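You operate a simulated robot arm through the tools that you are given. There is no shell and no other tool.

Carry out the task below with a simulated robot arm. There is one attempt and no reset: what you move stays moved.

## Task
Zero the blue gauge on the 24.0 mm plug.
Fine: switch the gauge on first; put the plug back and switch off after. Set down upright: what you pick out.

Only the result counts: the job must be done as asked and must still hold three seconds after the hand-in. Knocking over, shifting, dropping, spilling or breaking anything else fails it.

## Robot
A 6-joint arm with a two-finger gripper, fixed in place. Base frame: the origin is at the foot of the arm, x ahead of it, y to its left, z up; the work surface is at about z = 880. Readings come in mm, degrees, newtons and seconds.
With the tool pointing down near the work surface it reaches from about 140 to 680 mm from the base axis. Its first joint turns from -66.0 to 66.0 degrees. Payload 2.45 kg.
Tool frame: the origin (TCP) lies between the finger pads and is the grasp point; the fingertips stand 30 mm ahead of it; z points along the fingers, y is the line along which they close. The gripper opens to 106 mm. The gripper's body begins 79 mm behind the TCP.
Orientation is told as [roll, pitch, yaw] about the base's x, y, z axes, in that order, counted from this pose: with the fingers straight down and closing along the base's y, the tool's x points along the base's -x, its y along +y and its z along -z.

## Interface
- The arm moves only by the tool step_arm. Its argument "commands" is a list of rows, each a list of 3 entries, a list of its own where there are three numbers: the shift along the base's x, y, z in units of 20 mm (1.0 is 20 mm), then the turn, a rotation vector about the base's x, y, z in units of 8 degrees (1.0 is 8 degrees), then the closure in counts, from 0 (fully open) to 255 (shut). In form: [[[tx, ty, tz], [rx, ry, rz], grip], ...]. A call has 1 to 20 rows; each row shifts and turns the commanded pose from where the row before left it. A call with a number of a shift or a turn outside -1 to 1 is refused whole. A row lasts 0.2 s, in which the tool goes at most 50 mm and 8.6 degrees; a call with a longer step from one row to the next is refused whole, and so is a gripper value outside its range. A pose out of reach is approached as far as the arm can. The call stops where the force on the tool passes 40 N (or 10 N more than at its start, if that is more) or the arm is blocked; 0.2 s more then pass. The fingers move at their own pace (about 153 mm/s each) and stop on an object; they squeeze with about 41 N. The grip force told is the motor's: it shows also when the fingers shut on nothing. Time passes only in rows, and 0.2 s behind the last, so rows that do not move let the fingers close. It gives the time, the measured TCP pose, the force on the tool (base axes), the opening and the grip force at its end, in the units of the frame above (readings bear some noise), with the torque about the TCP (base axes, N m) and any sound that the robot's microphone picked up, and new pictures: "views" is both (left out), scene, wrist or none.
- Cameras (640 x 400 px; columns grow to the right, rows downward): "scene" is fixed at [75.1, 427.9, 1413.2]; the picture's right is [-0.55, -0.84, 0.00], its down [-0.39, 0.26, -0.88] and it looks along [0.74, -0.48, -0.47] (base axes); focal length 322 px, centre (320, 200). "wrist" rides on the gripper at [76, -2, -106] in the tool frame; the picture's right is [0.02, 1.00, 0.00], its down [-0.78, 0.02, -0.62] and it looks along [-0.62, 0.01, 0.78] (tool axes); focal length 247 px, centre (320, 200). There is no depth. A picture from a camera that has moved, and an enlarged one, comes with that camera's place and axes in the base frame and with its lens.
- close_up(camera, box): a new picture of the part [left, top, right, bottom] of that camera's present view, enlarged. The clock stands still meanwhile.
- finish_job(): hands the job in; it is judged then, once.

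Places have to be worked out from the pictures, the camera data and where the tool is seen. Open the gripper and draw the arm clear of the work before you hand the job in, unless the task says otherwise.

The tools are called after ">>>" as name(argument=value, ...) on one line, values as JSON. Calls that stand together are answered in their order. step_arm: Moves the arm, as the interface text tells. Its arguments: {"type":"object","properties":{"commands":{"type":"array","items":{"type":"array"}},"views":{"type":"string","enum":["both","scene","wrist","none"]}},"required":["commands"]} The other tools are called the same way: close_up (camera, box) takes an enlarged picture of a part of a camera's view; finish_job () hands the job in.

At the start:

```text
t: 0.0
ee_pos: [357.6, 25.2, 1243.3]
orientation: [0.0, 0.0, 0.0]
ft_force: [0.1, 0.3, -0.8]
moment: [-0.02, 0.02, 0.05]
width: 105.7
finger_force: 0.1
```

scene: 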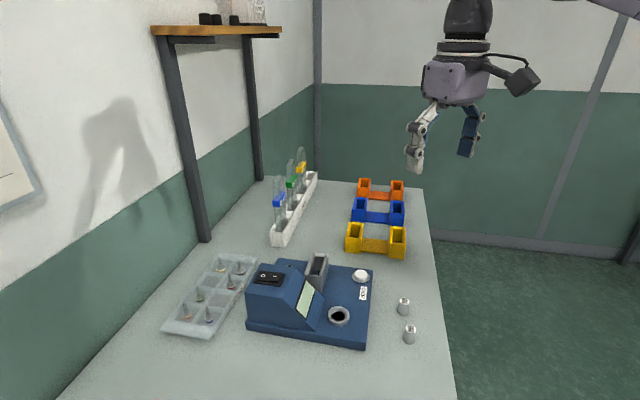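
wrist: 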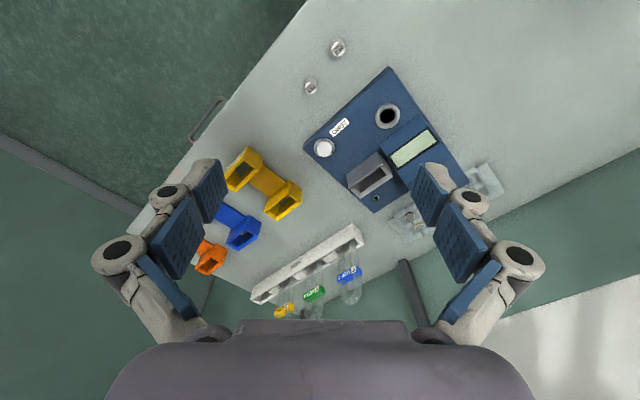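

I see a blue gauge with a rocker switch, a display, a white button with a label, and two small plugs beside it. I'll take enlarged views before I move anything.

>>> close_up(camera="scene", box=[230, 240, 390, 340])

>>> close_up(camera="scene", box=[370, 280, 450, 350])

>>> close_up(camera="wrist", box=[290, 30, 350, 110])

>>> close_up(camera="wrist", box=[290, 60, 530, 230])

>>> close_up(camera="scene", box=[160, 240, 270, 340])

>>> close_up(camera="scene", box=[330, 170, 430, 260])

```text
4.00 times, centred on (310, 290) of scene
camera zoom: at [75.1, 427.9, 1413.2], right [-0.55, -0.84, 0.0], down [-0.39, 0.26, -0.88], along [0.74, -0.48, -0.47], focal length 1286 px, centre (360, -160)
```

zoom: 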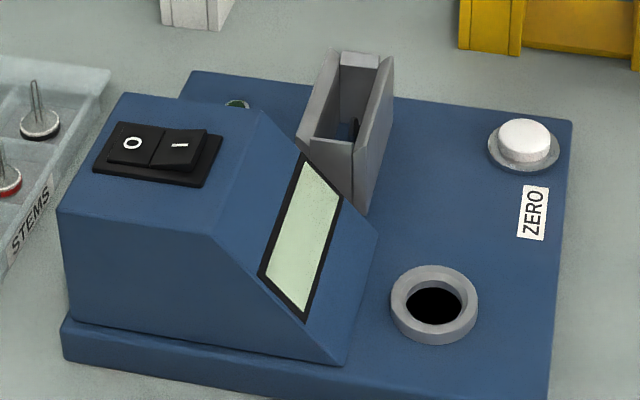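

```text
5.71 times, centred on (410, 315) of scene
camera zoom: at [75.1, 427.9, 1413.2], right [-0.55, -0.84, 0.0], down [-0.39, 0.26, -0.88], along [0.74, -0.48, -0.47], focal length 1837 px, centre (-194, -457)
```

zoom: 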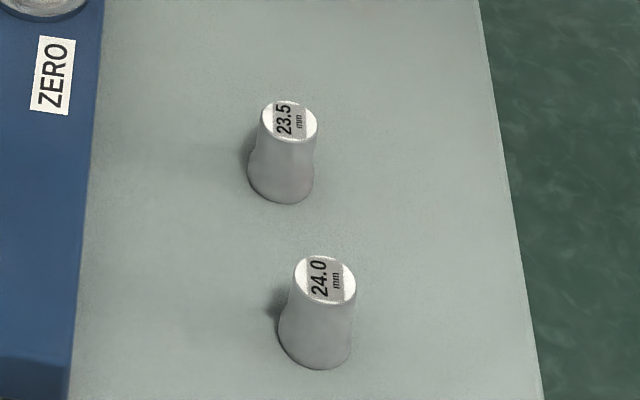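

```text
5.00 times, centred on (320, 70) of wrist
camera zoom: at [282.4, 23.0, 1351.8], right [-0.02, 1.0, 0.0], down [0.78, 0.02, 0.62], along [0.62, 0.01, -0.78], focal length 1235 px, centre (320, 850)
```

zoom: 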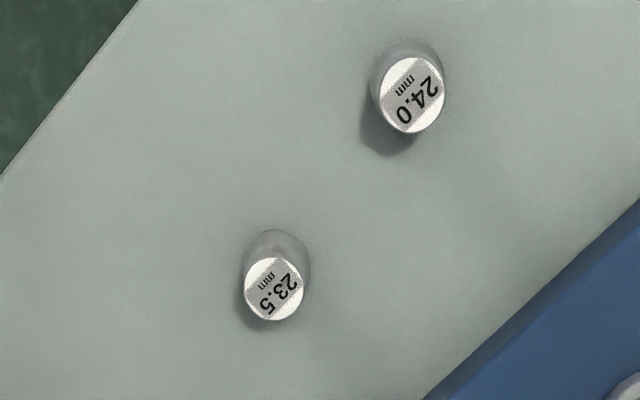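

```text
2.35 times, centred on (410, 145) of wrist
camera zoom: at [282.4, 23.0, 1351.8], right [-0.02, 1.0, 0.0], down [0.78, 0.02, 0.62], along [0.62, 0.01, -0.78], focal length 581 px, centre (108, 329)
```

zoom: 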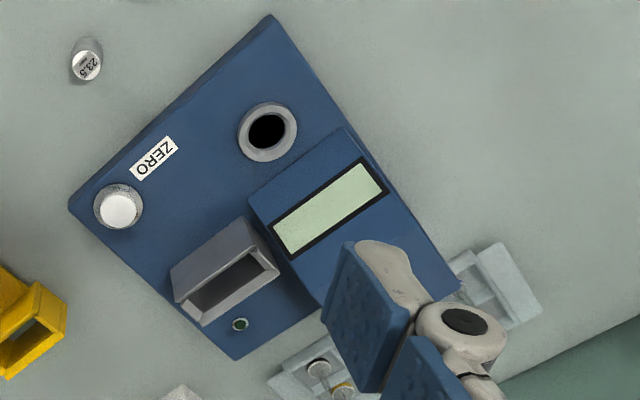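

```text
4.00 times, centred on (215, 290) of scene
camera zoom: at [75.1, 427.9, 1413.2], right [-0.55, -0.84, 0.0], down [-0.39, 0.26, -0.88], along [0.74, -0.48, -0.47], focal length 1286 px, centre (740, -160)
```

zoom: 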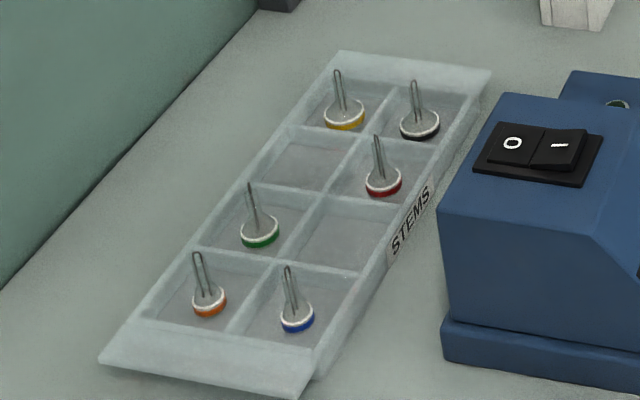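

```text
4.44 times, centred on (380, 215) of scene
camera zoom: at [75.1, 427.9, 1413.2], right [-0.55, -0.84, 0.0], down [-0.39, 0.26, -0.88], along [0.74, -0.48, -0.47], focal length 1429 px, centre (53, 133)
```

zoom: 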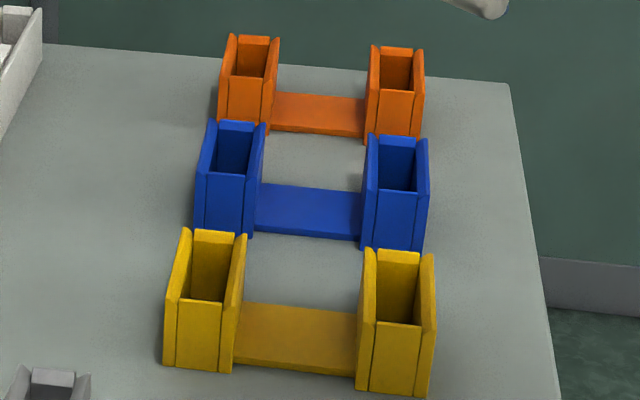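

The 24.0 mm plug stands near (335, 51). The gauge is turned about 45° in the base frame, with its ring seat near (436, 147) and the rocker at the far left of the housing. I'll raise the tool over the gauge, turned 45°, for a better look.

>>> step_arm(commands=[[[0.56, 0.6, -0.3], [0, 0, 0.5625], 255], [[0.56, 0.6, -0.3], [0, 0, 0.5625], 255], [[0.56, 0.6, -0.3], [0, 0, 0.5625], 255], [[0.56, 0.6, -0.3], [0, 0, 0.5625], 255], [[0.56, 0.6, -0.3], [0, 0, 0.5625], 255], [[0.56, 0.6, -0.3], [0, 0, 0.5625], 255], [[0.56, 0.6, -0.3], [0, 0, 0.5625], 255], [[0.56, 0.6, -0.3], [0, 0, 0.5625], 255], [[0.56, 0.6, -0.3], [0, 0, 0.5625], 255], [[0.56, 0.6, -0.3], [0, 0, 0.5625], 255]])

```text
t: 2.2
ee_pos: [471.0, 145.3, 1183.6]
orientation: [0.0, 0.0, 45.1]
ft_force: [0.4, -0.3, -0.6]
moment: [0.04, -0.01, 0.0]
width: 0.0
finger_force: 28.6
camera wrist: at [418.4, 89.5, 1291.4], right [-0.72, 0.69, 0.0], down [0.54, 0.57, 0.62], along [0.43, 0.45, -0.78], focal length 247 px, centre (320, 200)
```

scene: 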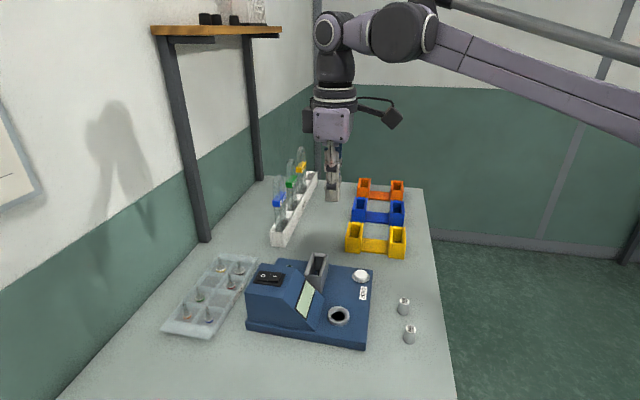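
wrist: 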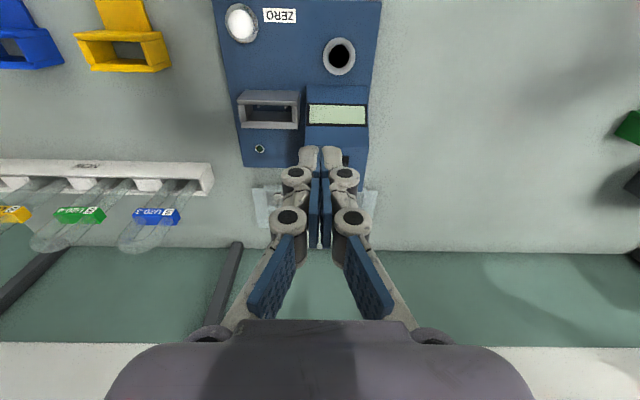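

The gauge is now square to the wrist view. I'll enlarge the gauge in both cameras to fix the positions.

>>> close_up(camera="wrist", box=[200, 0, 400, 125])

>>> close_up(camera="wrist", box=[220, 80, 400, 200])

>>> close_up(camera="scene", box=[240, 250, 320, 300])

>>> close_up(camera="scene", box=[295, 260, 385, 330])

```text
3.20 times, centred on (300, 62) of wrist
camera zoom: at [418.4, 89.5, 1291.4], right [-0.72, 0.69, 0.0], down [0.54, 0.57, 0.62], along [0.43, 0.45, -0.78], focal length 790 px, centre (384, 640)
```

zoom: 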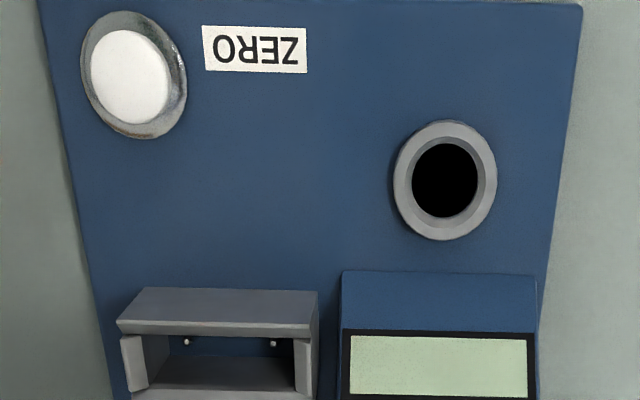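

```text
3.33 times, centred on (310, 140) of wrist
camera zoom: at [418.4, 89.5, 1291.4], right [-0.72, 0.69, 0.0], down [0.54, 0.57, 0.62], along [0.43, 0.45, -0.78], focal length 823 px, centre (353, 400)
```

zoom: 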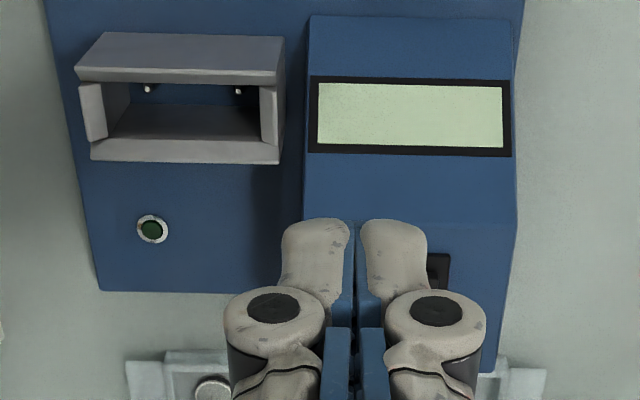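

```text
8.00 times, centred on (280, 275) of scene
camera zoom: at [75.2, 427.9, 1413.2], right [-0.55, -0.84, 0.0], down [-0.39, 0.26, -0.88], along [0.74, -0.48, -0.47], focal length 2572 px, centre (640, -400)
```

zoom: 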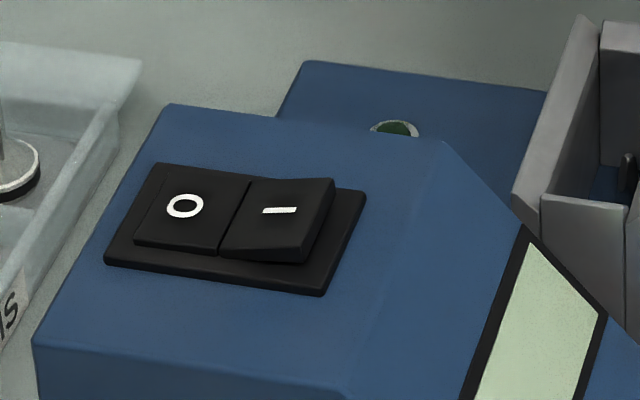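

```text
5.71 times, centred on (340, 295) of scene
camera zoom: at [75.2, 427.9, 1413.2], right [-0.55, -0.84, 0.0], down [-0.39, 0.26, -0.88], along [0.74, -0.48, -0.47], focal length 1837 px, centre (206, -343)
```

zoom: 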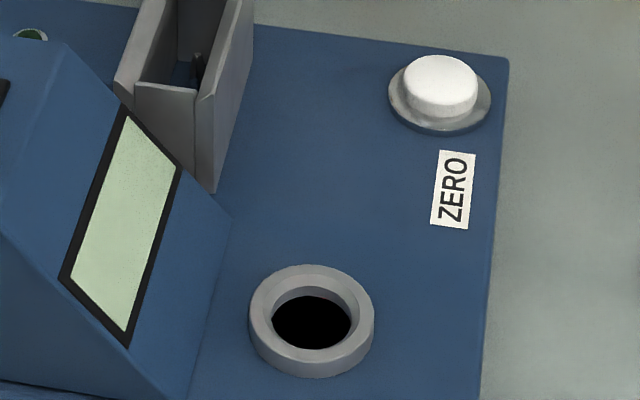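

The rocker is in the O position, with its raised "I" end towards the display at about (530, 238, 985). I'll move to the side of it and lower, so that it isn't hidden behind the fingers.

>>> step_arm(commands=[[[0.9, 0.6, -0.78], [0, 0, 0], 255], [[0.9, 0.6, -0.78], [0, 0, 0], 255], [[0.9, 0.6, -0.78], [0, 0, 0], 255], [[0.9, 0.6, -0.78], [0, 0, 0], 255], [[0.9, 0.6, -0.78], [0, 0, 0], 255], [[0.9, 0.6, -0.78], [0, 0, 0], 255]])

>>> close_up(camera="wrist", box=[280, 50, 520, 200])

```text
t: 3.6
ee_pos: [578.0, 218.0, 1090.3]
orientation: [0.0, -0.1, 45.0]
ft_force: [-0.6, -0.1, 0.5]
moment: [0.02, -0.02, 0.02]
width: 0.0
finger_force: 28.5
camera wrist: at [525.6, 161.9, 1198.2], right [-0.72, 0.69, 0.0], down [0.54, 0.57, 0.62], along [0.43, 0.45, -0.78], focal length 247 px, centre (320, 200)
```

scene: 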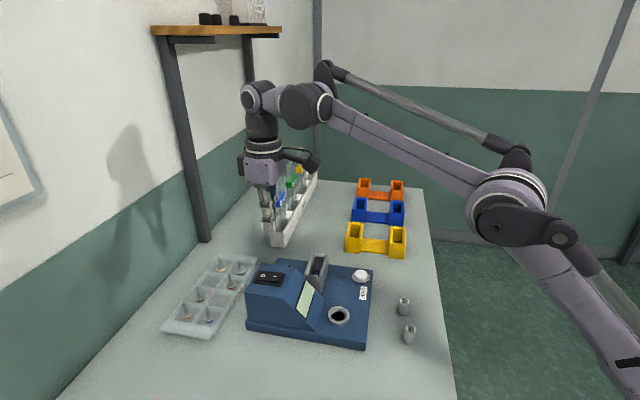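
wrist: 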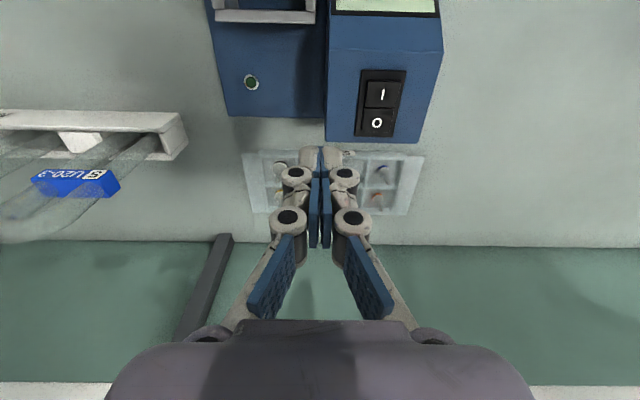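

```text
2.67 times, centred on (400, 125) of wrist
camera zoom: at [525.6, 161.9, 1198.2], right [-0.72, 0.69, 0.0], down [0.54, 0.57, 0.62], along [0.43, 0.45, -0.78], focal length 659 px, centre (107, 400)
```

zoom: 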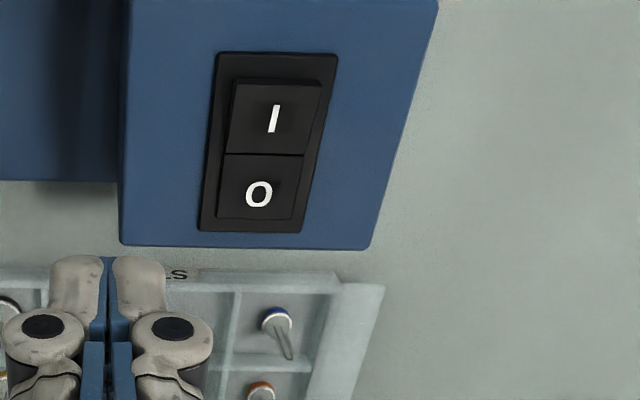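

The "I" centre comes out at about (529, 239, 985), which agrees with the scene camera. I'll move over its outer half and come down to just above it.

>>> step_arm(commands=[[[-0.84, 0.325, 0], [0, 0, 0], 255], [[-0.84, 0.325, 0], [0, 0, 0], 255], [[-0.84, 0.325, 0], [0, 0, 0], 255], [[0, 0, -0.9], [0, 0, 0], 255], [[0, 0, -0.9], [0, 0, 0], 255], [[0, 0, -0.9], [0, 0, 0], 255]])

>>> close_up(camera="scene", box=[230, 220, 342, 290])

>>> close_up(camera="wrist", box=[240, 100, 400, 200])

```text
t: 5.0
ee_pos: [528.6, 237.0, 1035.4]
orientation: [0.0, 0.1, 45.0]
ft_force: [0.3, -0.2, -0.2]
moment: [0.01, -0.01, 0.01]
width: 0.0
finger_force: 29.1
camera wrist: at [475.5, 181.0, 1143.7], right [-0.72, 0.69, 0.0], down [0.54, 0.57, 0.62], along [0.43, 0.45, -0.78], focal length 247 px, centre (320, 200)
```

scene: 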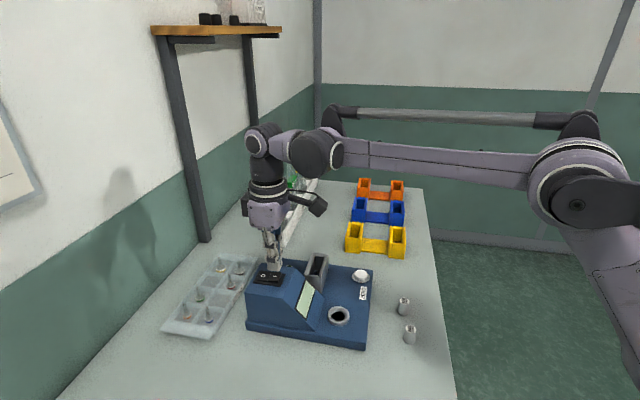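
wrist: 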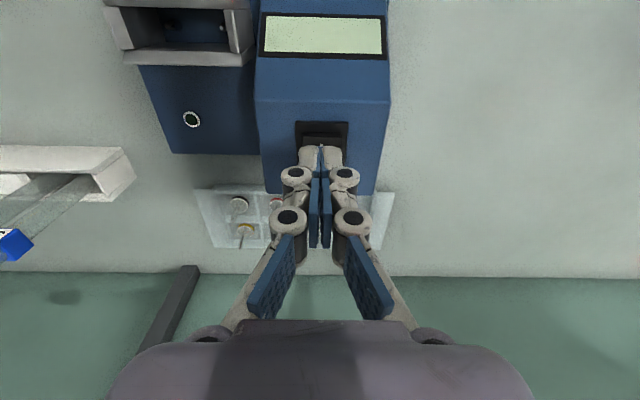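

```text
5.71 times, centred on (286, 255) of scene
camera zoom: at [75.1, 427.9, 1413.2], right [-0.55, -0.84, 0.0], down [-0.39, 0.26, -0.88], along [0.74, -0.48, -0.47], focal length 1837 px, centre (514, -114)
```

zoom: 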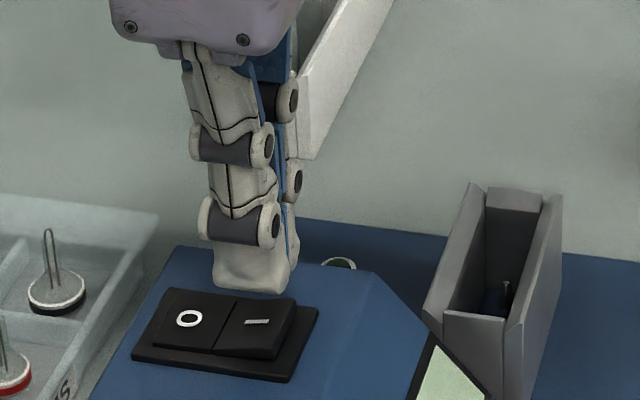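

```text
4.00 times, centred on (320, 150) of wrist
camera zoom: at [475.5, 181.0, 1143.7], right [-0.72, 0.69, 0.0], down [0.54, 0.57, 0.62], along [0.43, 0.45, -0.78], focal length 988 px, centre (320, 400)
```

zoom: 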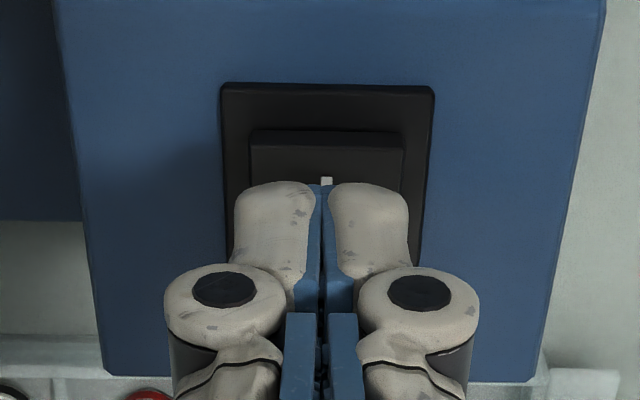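

The tip is 15–20 mm above the "I" half. I'll nudge it a little outward and press down slowly.

>>> step_arm(commands=[[[-0.1, -0.1, -0.3], [0, 0, 0], 255], [[0, 0, -0.3], [0, 0, 0], 255], [[0, 0, -0.1], [0, 0, 0], 255], [[0, 0, -0.1], [0, 0, 0], 255], [[0, 0, -0.1], [0, 0, 0], 255], [[0, 0, -0.1], [0, 0, 0], 255], [[0, 0, -0.1], [0, 0, 0], 255]], views="scene")

>>> close_up(camera="scene", box=[230, 220, 342, 290])

```text
t: 6.6
ee_pos: [525.6, 235.3, 1014.6]
orientation: [-0.1, 0.1, 45.0]
ft_force: [-0.3, -0.1, 0.5]
moment: [0.02, 0.0, 0.0]
width: 0.0
finger_force: 29.2
```

scene: 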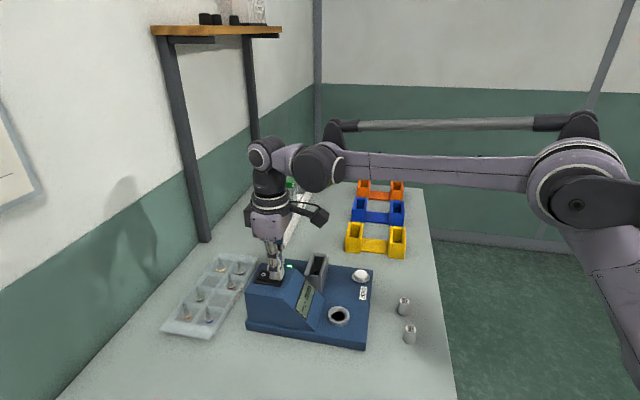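

```text
5.71 times, centred on (286, 255) of scene
camera zoom: at [75.1, 427.9, 1413.2], right [-0.55, -0.84, 0.0], down [-0.39, 0.26, -0.88], along [0.74, -0.48, -0.47], focal length 1837 px, centre (514, -114)
```

zoom: 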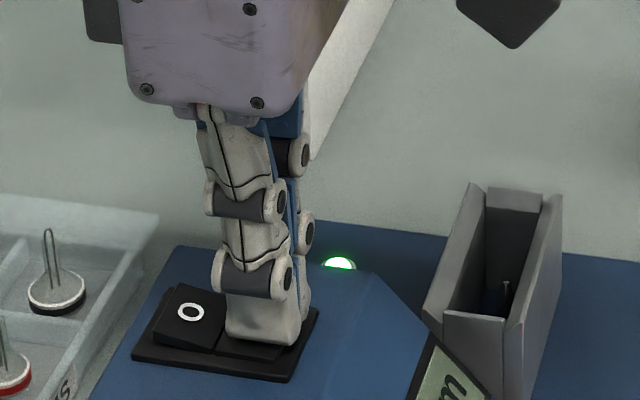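

The light has turned green, the rocker has flipped to I, and the display shows text. I'll rise straight up and read it.

>>> step_arm(commands=[[[0, 0, 0.8], [0, 0, 0], 255], [[0, 0, 1], [0, 0, 0], 255], [[0, 0, 1], [0, 0, 0], 255], [[-0.5, -0.5, 1], [0, 0, 0], 255], [[-1, -1, 1], [0, 0, 0], 255], [[-1, -1, 1], [0, 0, 0], 255]])

>>> close_up(camera="scene", box=[240, 250, 352, 320])

>>> close_up(camera="wrist", box=[230, 20, 430, 145])

```text
t: 8.0
ee_pos: [478.3, 184.8, 1131.7]
orientation: [0.1, 0.0, 45.0]
ft_force: [0.5, 0.4, 0.6]
moment: [0.0, 0.0, 0.01]
width: 0.2
finger_force: 28.6
camera wrist: at [424.8, 129.0, 1238.5], right [-0.72, 0.69, 0.0], down [0.54, 0.57, 0.62], along [0.43, 0.45, -0.78], focal length 247 px, centre (320, 200)
```

scene: 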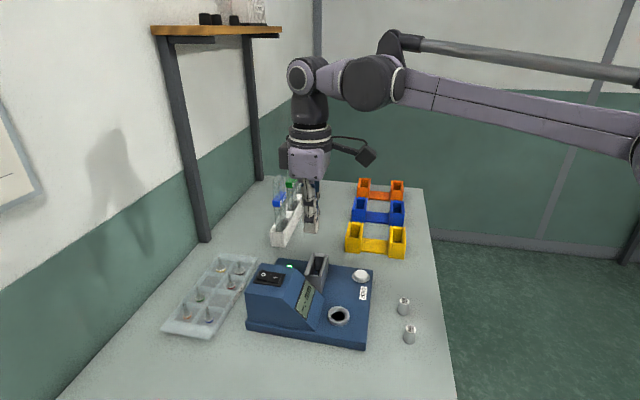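
wrist: 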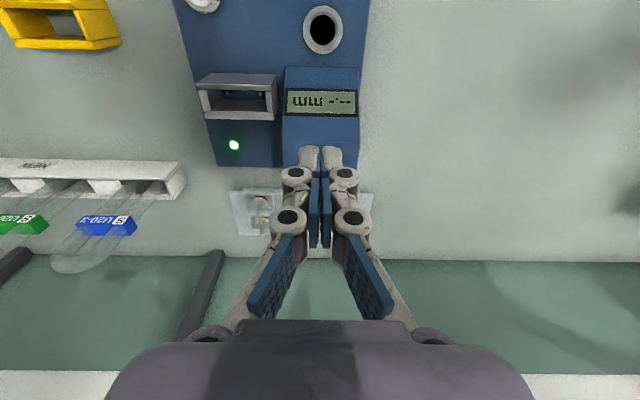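

```text
5.71 times, centred on (296, 285) of scene
camera zoom: at [75.1, 427.9, 1413.2], right [-0.55, -0.84, 0.0], down [-0.39, 0.26, -0.88], along [0.74, -0.48, -0.47], focal length 1837 px, centre (457, -286)
```

zoom: 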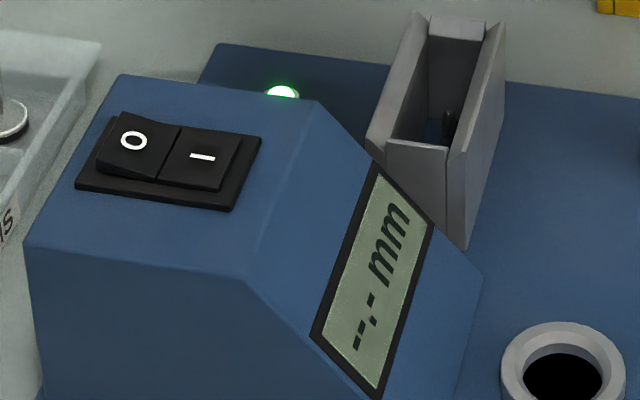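

```text
3.20 times, centred on (330, 82) of wrist
camera zoom: at [424.8, 129.0, 1238.5], right [-0.72, 0.69, 0.0], down [0.54, 0.57, 0.62], along [0.43, 0.45, -0.78], focal length 790 px, centre (288, 576)
```

zoom: 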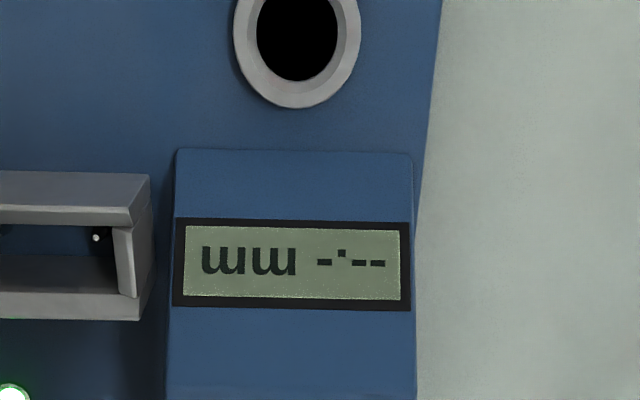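

The gauge is on and reads "--.- mm", since the seat is empty. Next I'll go over the 24.0 mm plug, with the fingers only half open to stay clear of its neighbour.

>>> step_arm(commands=[[[-0.89, -0.83, 0], [0, 0, 0], 255], [[-0.89, -0.83, 0], [0, 0, 0], 255], [[-0.89, -0.83, 0], [0, 0, 0], 200], [[-0.89, -0.83, 0], [0, 0, 0], 150], [[-0.89, -0.83, -0.9], [0, 0, 0], 135], [[-0.89, -0.83, -0.9], [0, 0, 0], 135], [[-0.89, -0.83, -0.9], [0, 0, 0], 135], [[-0.89, -0.83, -0.9], [0, 0, 0], 135]])

>>> close_up(camera="wrist", box=[240, 125, 400, 225])

>>> close_up(camera="scene", box=[354, 280, 466, 350])

```text
t: 9.8
ee_pos: [334.4, 52.2, 1058.4]
orientation: [0.0, 0.0, 45.0]
ft_force: [-0.2, -0.1, 0.4]
moment: [0.0, 0.0, 0.03]
width: 50.1
finger_force: 0.0
camera wrist: at [281.1, -3.9, 1166.8], right [-0.72, 0.69, 0.0], down [0.54, 0.57, 0.62], along [0.43, 0.45, -0.78], focal length 247 px, centre (320, 200)
```

scene: 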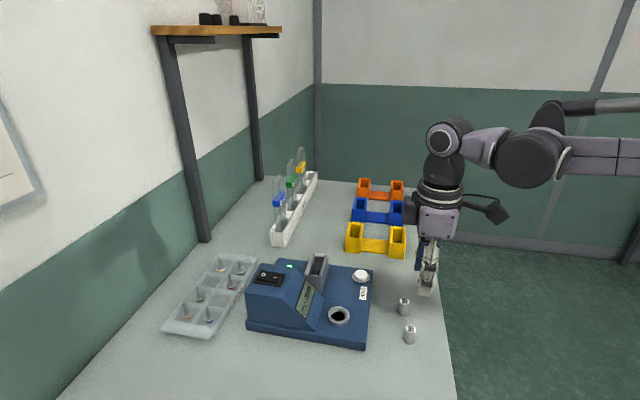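
wrist: 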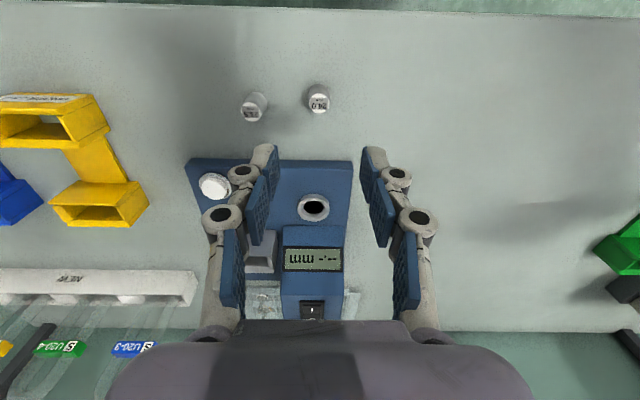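

```text
4.00 times, centred on (320, 175) of wrist
camera zoom: at [281.1, -3.9, 1166.8], right [-0.72, 0.69, 0.0], down [0.54, 0.57, 0.62], along [0.43, 0.45, -0.78], focal length 988 px, centre (320, 300)
```

zoom: 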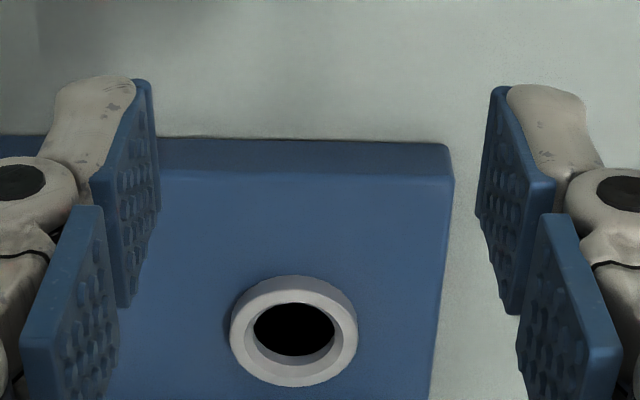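

```text
5.71 times, centred on (410, 315) of scene
camera zoom: at [75.1, 427.9, 1413.2], right [-0.55, -0.84, 0.0], down [-0.39, 0.26, -0.88], along [0.74, -0.48, -0.47], focal length 1837 px, centre (-194, -457)
```

zoom: 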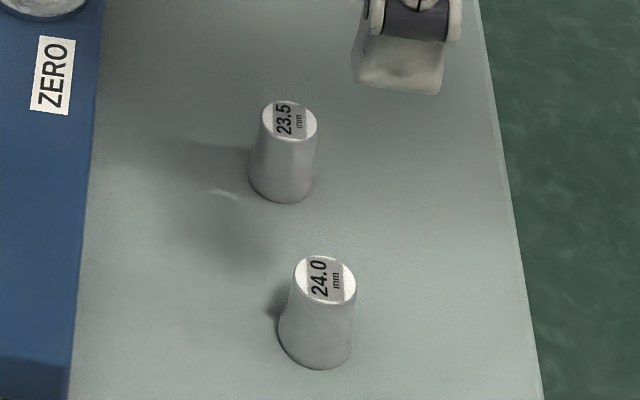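

The ring is plainly visible from here. I'll enlarge both plugs, the ring and the button to measure them.

>>> close_up(camera="wrist", box=[230, 70, 350, 145])

>>> close_up(camera="wrist", box=[180, 150, 360, 262])

```text
5.33 times, centred on (290, 108) of wrist
camera zoom: at [281.1, -3.9, 1166.8], right [-0.72, 0.69, 0.0], down [0.54, 0.57, 0.62], along [0.43, 0.45, -0.78], focal length 1317 px, centre (480, 693)
```

zoom: 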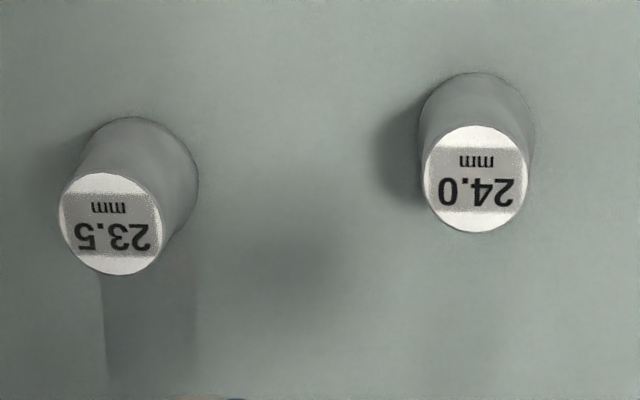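

```text
3.56 times, centred on (270, 206) of wrist
camera zoom: at [281.1, -3.9, 1166.8], right [-0.72, 0.69, 0.0], down [0.54, 0.57, 0.62], along [0.43, 0.45, -0.78], focal length 878 px, centre (498, 179)
```

zoom: 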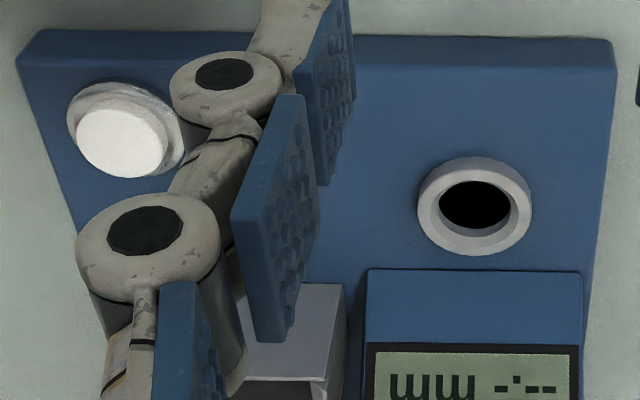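

The plug's centre is about (336.5, 52.5) with its top at z≈910, and the ring's centre is about (438, 147) with its rim at z≈910. I'll look closer at the plug's shape to choose a grip height.

>>> close_up(camera="scene", box=[394, 318, 426, 348])

>>> close_up(camera="scene", box=[320, 295, 360, 335])

```text
13.33 times, centred on (410, 333) of scene
camera zoom: at [75.1, 427.9, 1413.2], right [-0.55, -0.84, 0.0], down [-0.39, 0.26, -0.88], along [0.74, -0.48, -0.47], focal length 4287 px, centre (-880, -1573)
```

zoom: 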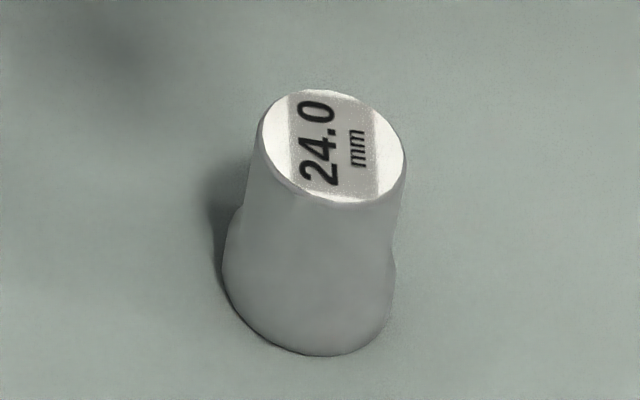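

```text
10.00 times, centred on (340, 315) of scene
camera zoom: at [75.1, 427.9, 1413.2], right [-0.55, -0.84, 0.0], down [-0.39, 0.26, -0.88], along [0.74, -0.48, -0.47], focal length 3215 px, centre (120, -950)
```

zoom: 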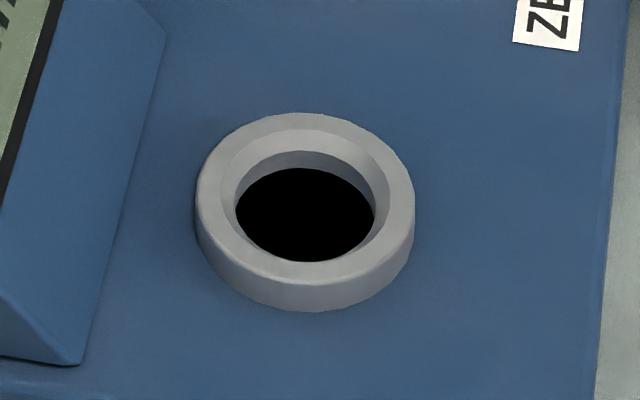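

The plug has a 20 mm handle, about 15 mm tall, over a 24 mm measuring cylinder. I'll grip only the top 10 mm so the fingertips clear the ring, and first come halfway down to check alignment.

>>> step_arm(commands=[[[0.1, 0.015, -0.98], [0, 0, 0], 135], [[0, 0, -0.98], [0, 0, 0], 135], [[0, 0, -0.98], [0, 0, 0], 135], [[0, 0, -0.98], [0, 0, 0], 135], [[0, 0, -0.98], [0, 0, 0], 135]])

>>> close_up(camera="wrist", box=[240, 100, 400, 200])

>>> close_up(camera="scene", box=[370, 290, 450, 345])

```text
t: 11.0
ee_pos: [335.6, 52.2, 958.9]
orientation: [0.0, -0.1, 45.1]
ft_force: [0.6, -0.6, -0.4]
moment: [-0.03, 0.01, 0.02]
width: 50.0
finger_force: 0.1
camera wrist: at [283.3, -3.6, 1068.0], right [-0.72, 0.69, 0.0], down [0.54, 0.57, 0.62], along [0.43, 0.45, -0.78], focal length 247 px, centre (320, 200)
```

scene: 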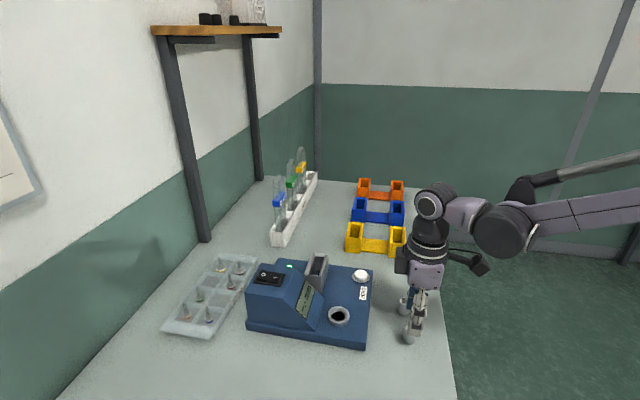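
wrist: 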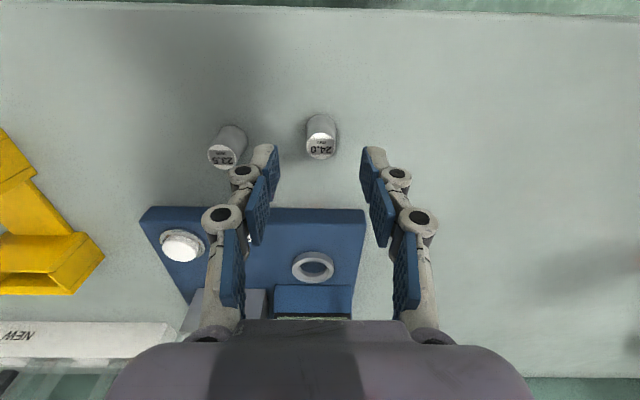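

```text
4.00 times, centred on (320, 150) of wrist
camera zoom: at [283.3, -3.6, 1068.0], right [-0.72, 0.69, 0.0], down [0.54, 0.57, 0.62], along [0.43, 0.45, -0.78], focal length 988 px, centre (320, 400)
```

zoom: 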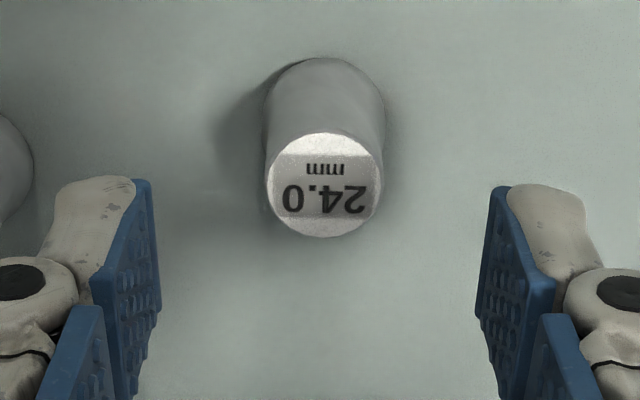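

```text
7.27 times, centred on (410, 318) of scene
camera zoom: at [75.2, 427.9, 1413.2], right [-0.55, -0.84, 0.0], down [-0.39, 0.26, -0.88], along [0.74, -0.48, -0.47], focal length 2338 px, centre (-334, -654)
```

zoom: 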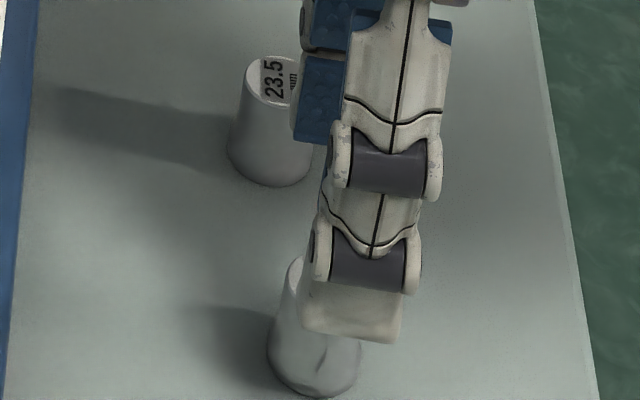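

The plug is centred between the fingers to within a millimetre. I'll go down so the fingertips sit at about z=899 and close in stages.

>>> step_arm(commands=[[[0.03, 0.03, -0.75], [0, 0, 0], 150], [[0, 0, -0.74], [0, 0, 0], 175], [[0, 0, 0], [0, 0, 0], 190], [[0, 0, 0], [0, 0, 0], 200], [[0, 0, 0], [0, 0, 0], 210], [[0, 0, 0], [0, 0, 0], 255], [[0, 0, 0], [0, 0, 0], 255]])

>>> close_up(camera="wrist", box=[240, 100, 400, 200])

>>> close_up(camera="scene", box=[380, 310, 440, 348])

```text
t: 12.6
ee_pos: [336.8, 53.2, 930.0]
orientation: [0.0, -0.1, 45.0]
ft_force: [-0.3, -0.3, -0.6]
moment: [0.0, -0.05, 0.01]
width: 19.7
finger_force: 40.9
camera wrist: at [284.0, -2.9, 1038.2], right [-0.72, 0.69, 0.0], down [0.54, 0.57, 0.62], along [0.43, 0.45, -0.78], focal length 247 px, centre (320, 200)
```

scene: 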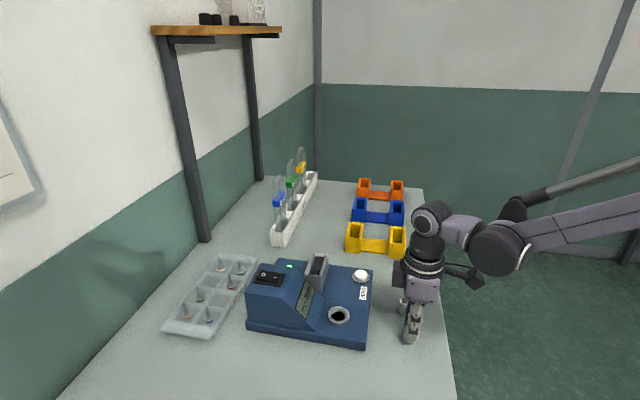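
wrist: 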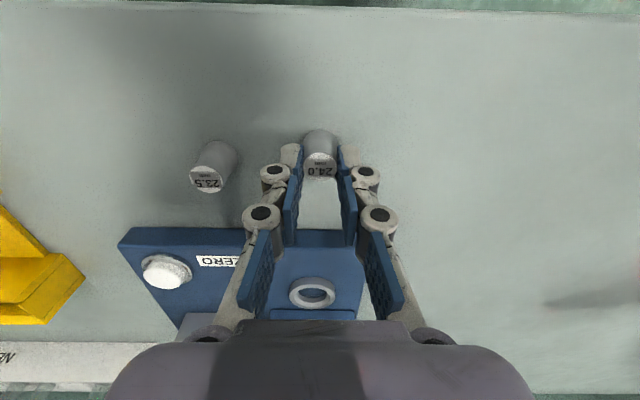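

```text
4.00 times, centred on (320, 150) of wrist
camera zoom: at [284.0, -2.9, 1038.2], right [-0.72, 0.69, 0.0], down [0.54, 0.57, 0.62], along [0.43, 0.45, -0.78], focal length 988 px, centre (320, 400)
```

zoom: 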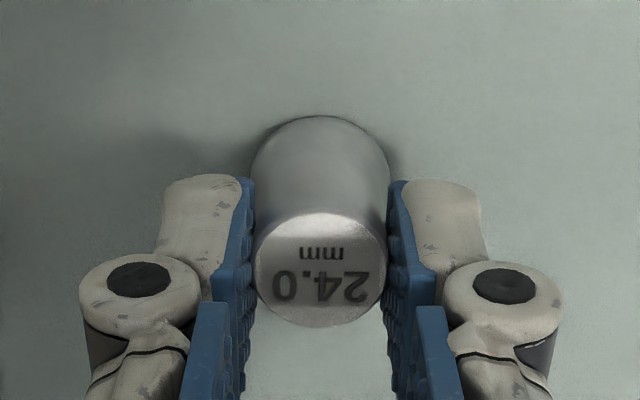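

```text
10.53 times, centred on (410, 329) of scene
camera zoom: at [75.2, 427.9, 1413.2], right [-0.55, -0.84, 0.0], down [-0.39, 0.26, -0.88], along [0.74, -0.48, -0.47], focal length 3384 px, centre (-627, -1158)
```

zoom: 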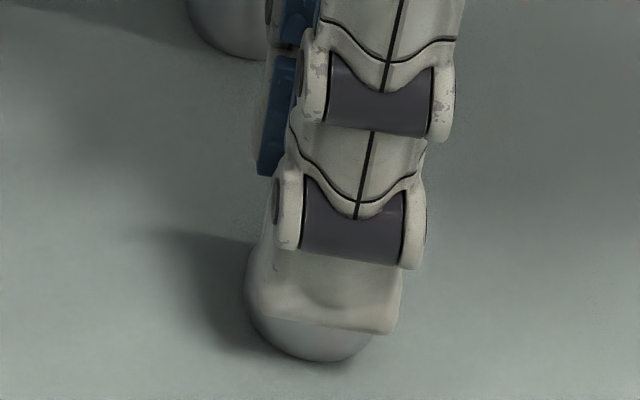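

The handle is gripped at 19.7 mm, with the tool at about (336.7, 53.1, 930). I'll lift it and carry it over the ring, keeping height in hand, then check alignment.

>>> step_arm(commands=[[[0, 0, 0.5], [0, 0, 0], 255], [[0, 0, 1], [0, 0, 0], 255], [[0, 0, 1], [0, 0, 0], 255], [[0, 0, 0.5], [0, 0, 0], 255], [[0.844, 0.784, 0], [0, 0, 0], 255], [[0.844, 0.784, 0], [0, 0, 0], 255], [[0.844, 0.784, 0], [0, 0, 0], 255], [[0.844, 0.784, 0], [0, 0, 0], 255], [[0.844, 0.784, 0], [0, 0, 0], 255], [[0.844, 0.784, 0], [0, 0, 0], 255]])

>>> close_up(camera="wrist", box=[240, 100, 400, 200])

>>> close_up(camera="scene", box=[290, 260, 390, 330])

```text
t: 14.8
ee_pos: [439.1, 147.8, 989.9]
orientation: [-0.1, 0.1, 45.0]
ft_force: [0.0, 0.1, -0.7]
moment: [-0.02, 0.04, 0.02]
width: 0.0
finger_force: 28.4
camera wrist: at [386.0, 92.0, 1098.6], right [-0.72, 0.69, 0.0], down [0.54, 0.57, 0.62], along [0.43, 0.45, -0.78], focal length 247 px, centre (320, 200)
```

scene: 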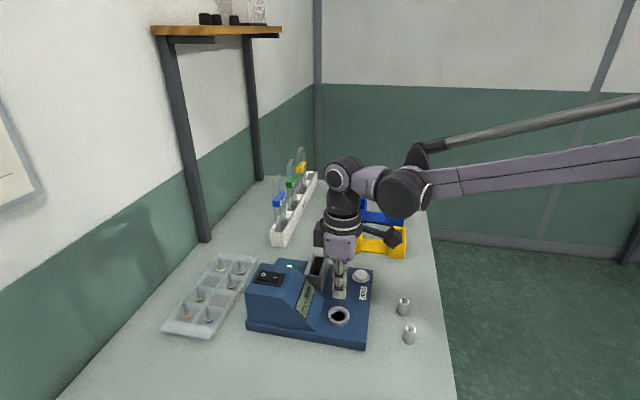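
wrist: 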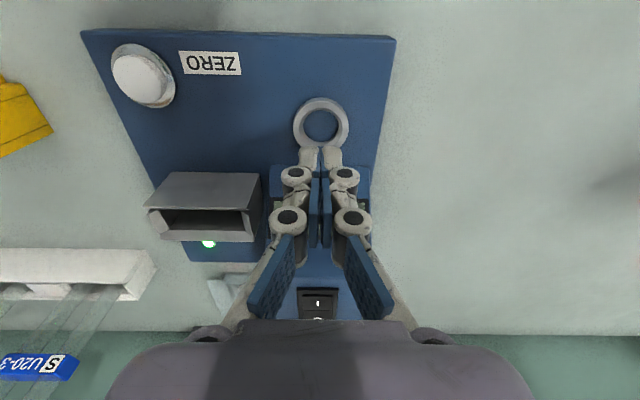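

```text
4.00 times, centred on (320, 150) of wrist
camera zoom: at [386.0, 92.0, 1098.6], right [-0.72, 0.69, 0.0], down [0.54, 0.57, 0.62], along [0.43, 0.45, -0.78], focal length 988 px, centre (320, 400)
```

zoom: 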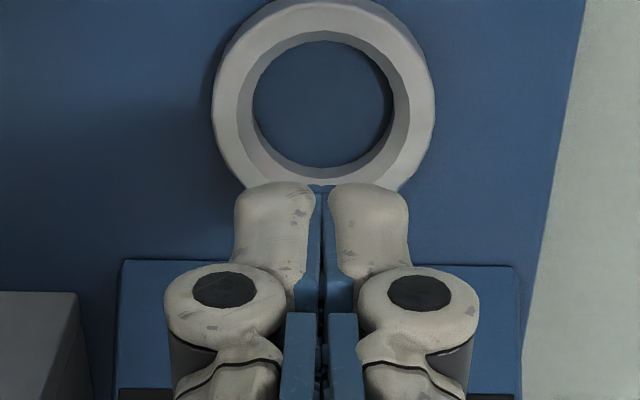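

```text
5.71 times, centred on (340, 295) of scene
camera zoom: at [75.2, 427.9, 1413.2], right [-0.55, -0.84, 0.0], down [-0.39, 0.26, -0.88], along [0.74, -0.48, -0.47], focal length 1837 px, centre (206, -343)
```

zoom: 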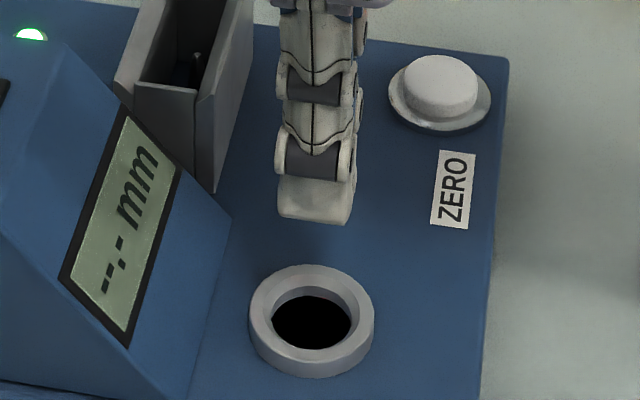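

The fingers are shut on nothing: the plug slipped out at the lift, because the grip was too shallow. I'll check whether it still stands where it was.

>>> close_up(camera="scene", box=[370, 285, 450, 345])

>>> close_up(camera="wrist", box=[280, 80, 360, 150])

```text
6.67 times, centred on (410, 315) of scene
camera zoom: at [75.2, 427.9, 1413.2], right [-0.55, -0.84, 0.0], down [-0.39, 0.26, -0.88], along [0.74, -0.48, -0.47], focal length 2143 px, centre (-280, -567)
```

zoom: 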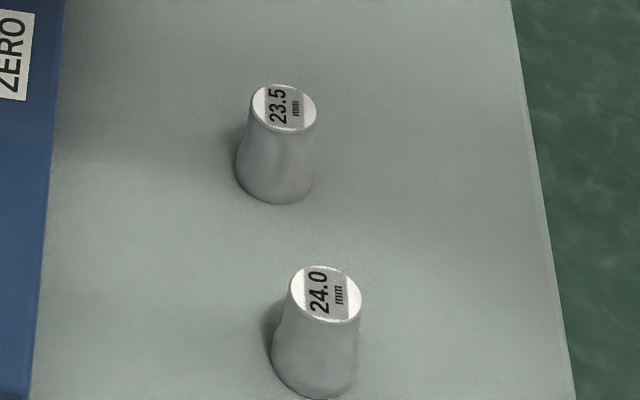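

```text
5.71 times, centred on (320, 115) of wrist
camera zoom: at [386.0, 92.0, 1098.6], right [-0.72, 0.69, 0.0], down [0.54, 0.57, 0.62], along [0.43, 0.45, -0.78], focal length 1411 px, centre (320, 686)
```

zoom: 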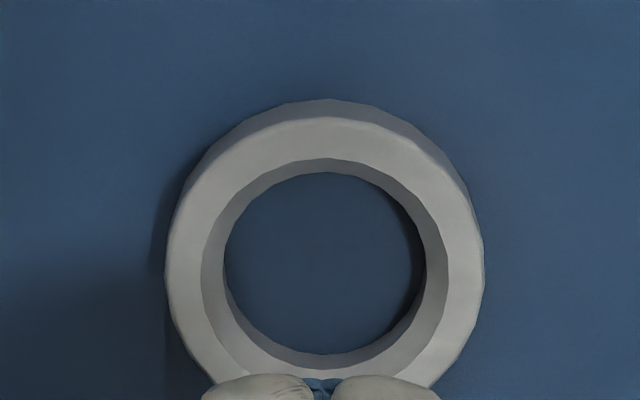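

The plug still stands upright in its original place, so nothing is lost. I also see the seat is shallow (a rim of about 8 mm over the blue plate), so I can grip the whole handle. I'll go back over the plug and take it lower.

>>> step_arm(commands=[[[-0.844, -0.784, 0], [0, 0, 0], 255], [[-0.844, -0.784, 0], [0, 0, 0], 255], [[-0.844, -0.784, 0], [0, 0, 0], 200], [[-0.844, -0.784, 0], [0, 0, 0], 150], [[-0.844, -0.784, 0], [0, 0, 0], 135], [[-0.844, -0.784, 0], [0, 0, 0], 135], [[0, 0, -0.5], [0, 0, 0], 135], [[0, 0, 0], [0, 0, 0], 135]])

>>> close_up(camera="wrist", box=[240, 100, 400, 200])

```text
t: 16.6
ee_pos: [336.3, 53.2, 979.6]
orientation: [0.0, 0.0, 45.0]
ft_force: [1.1, 0.7, -0.2]
moment: [-0.02, 0.0, 0.01]
width: 49.9
finger_force: 0.1
camera wrist: at [283.7, -2.9, 1088.1], right [-0.72, 0.69, 0.0], down [0.54, 0.57, 0.62], along [0.43, 0.45, -0.78], focal length 247 px, centre (320, 200)
```

scene: 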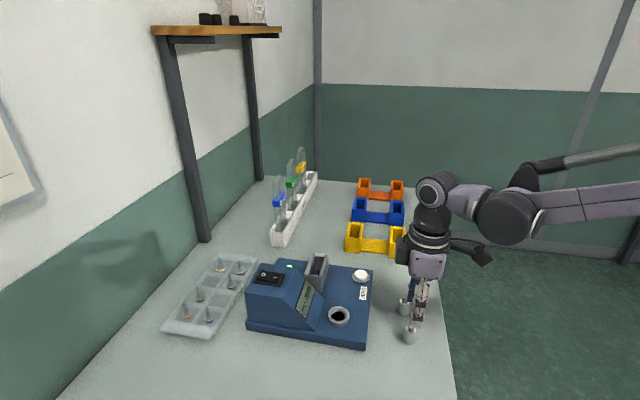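
wrist: 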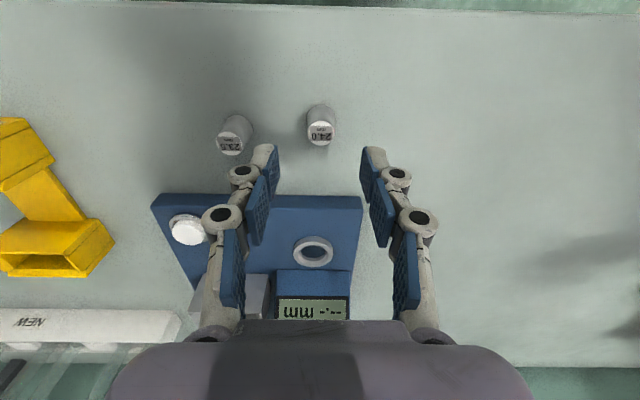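

```text
4.00 times, centred on (320, 150) of wrist
camera zoom: at [283.7, -2.9, 1088.1], right [-0.72, 0.69, 0.0], down [0.54, 0.57, 0.62], along [0.43, 0.45, -0.78], focal length 988 px, centre (320, 400)
```

zoom: 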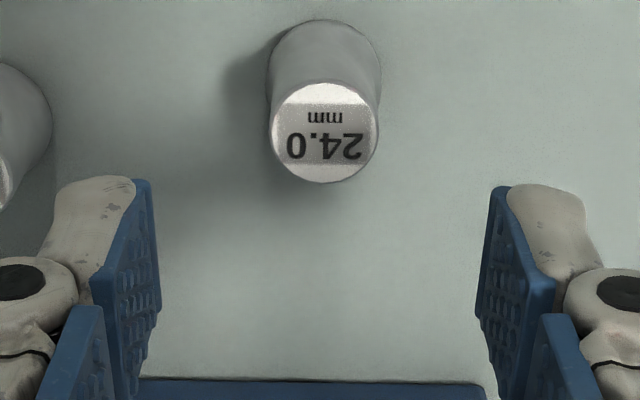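

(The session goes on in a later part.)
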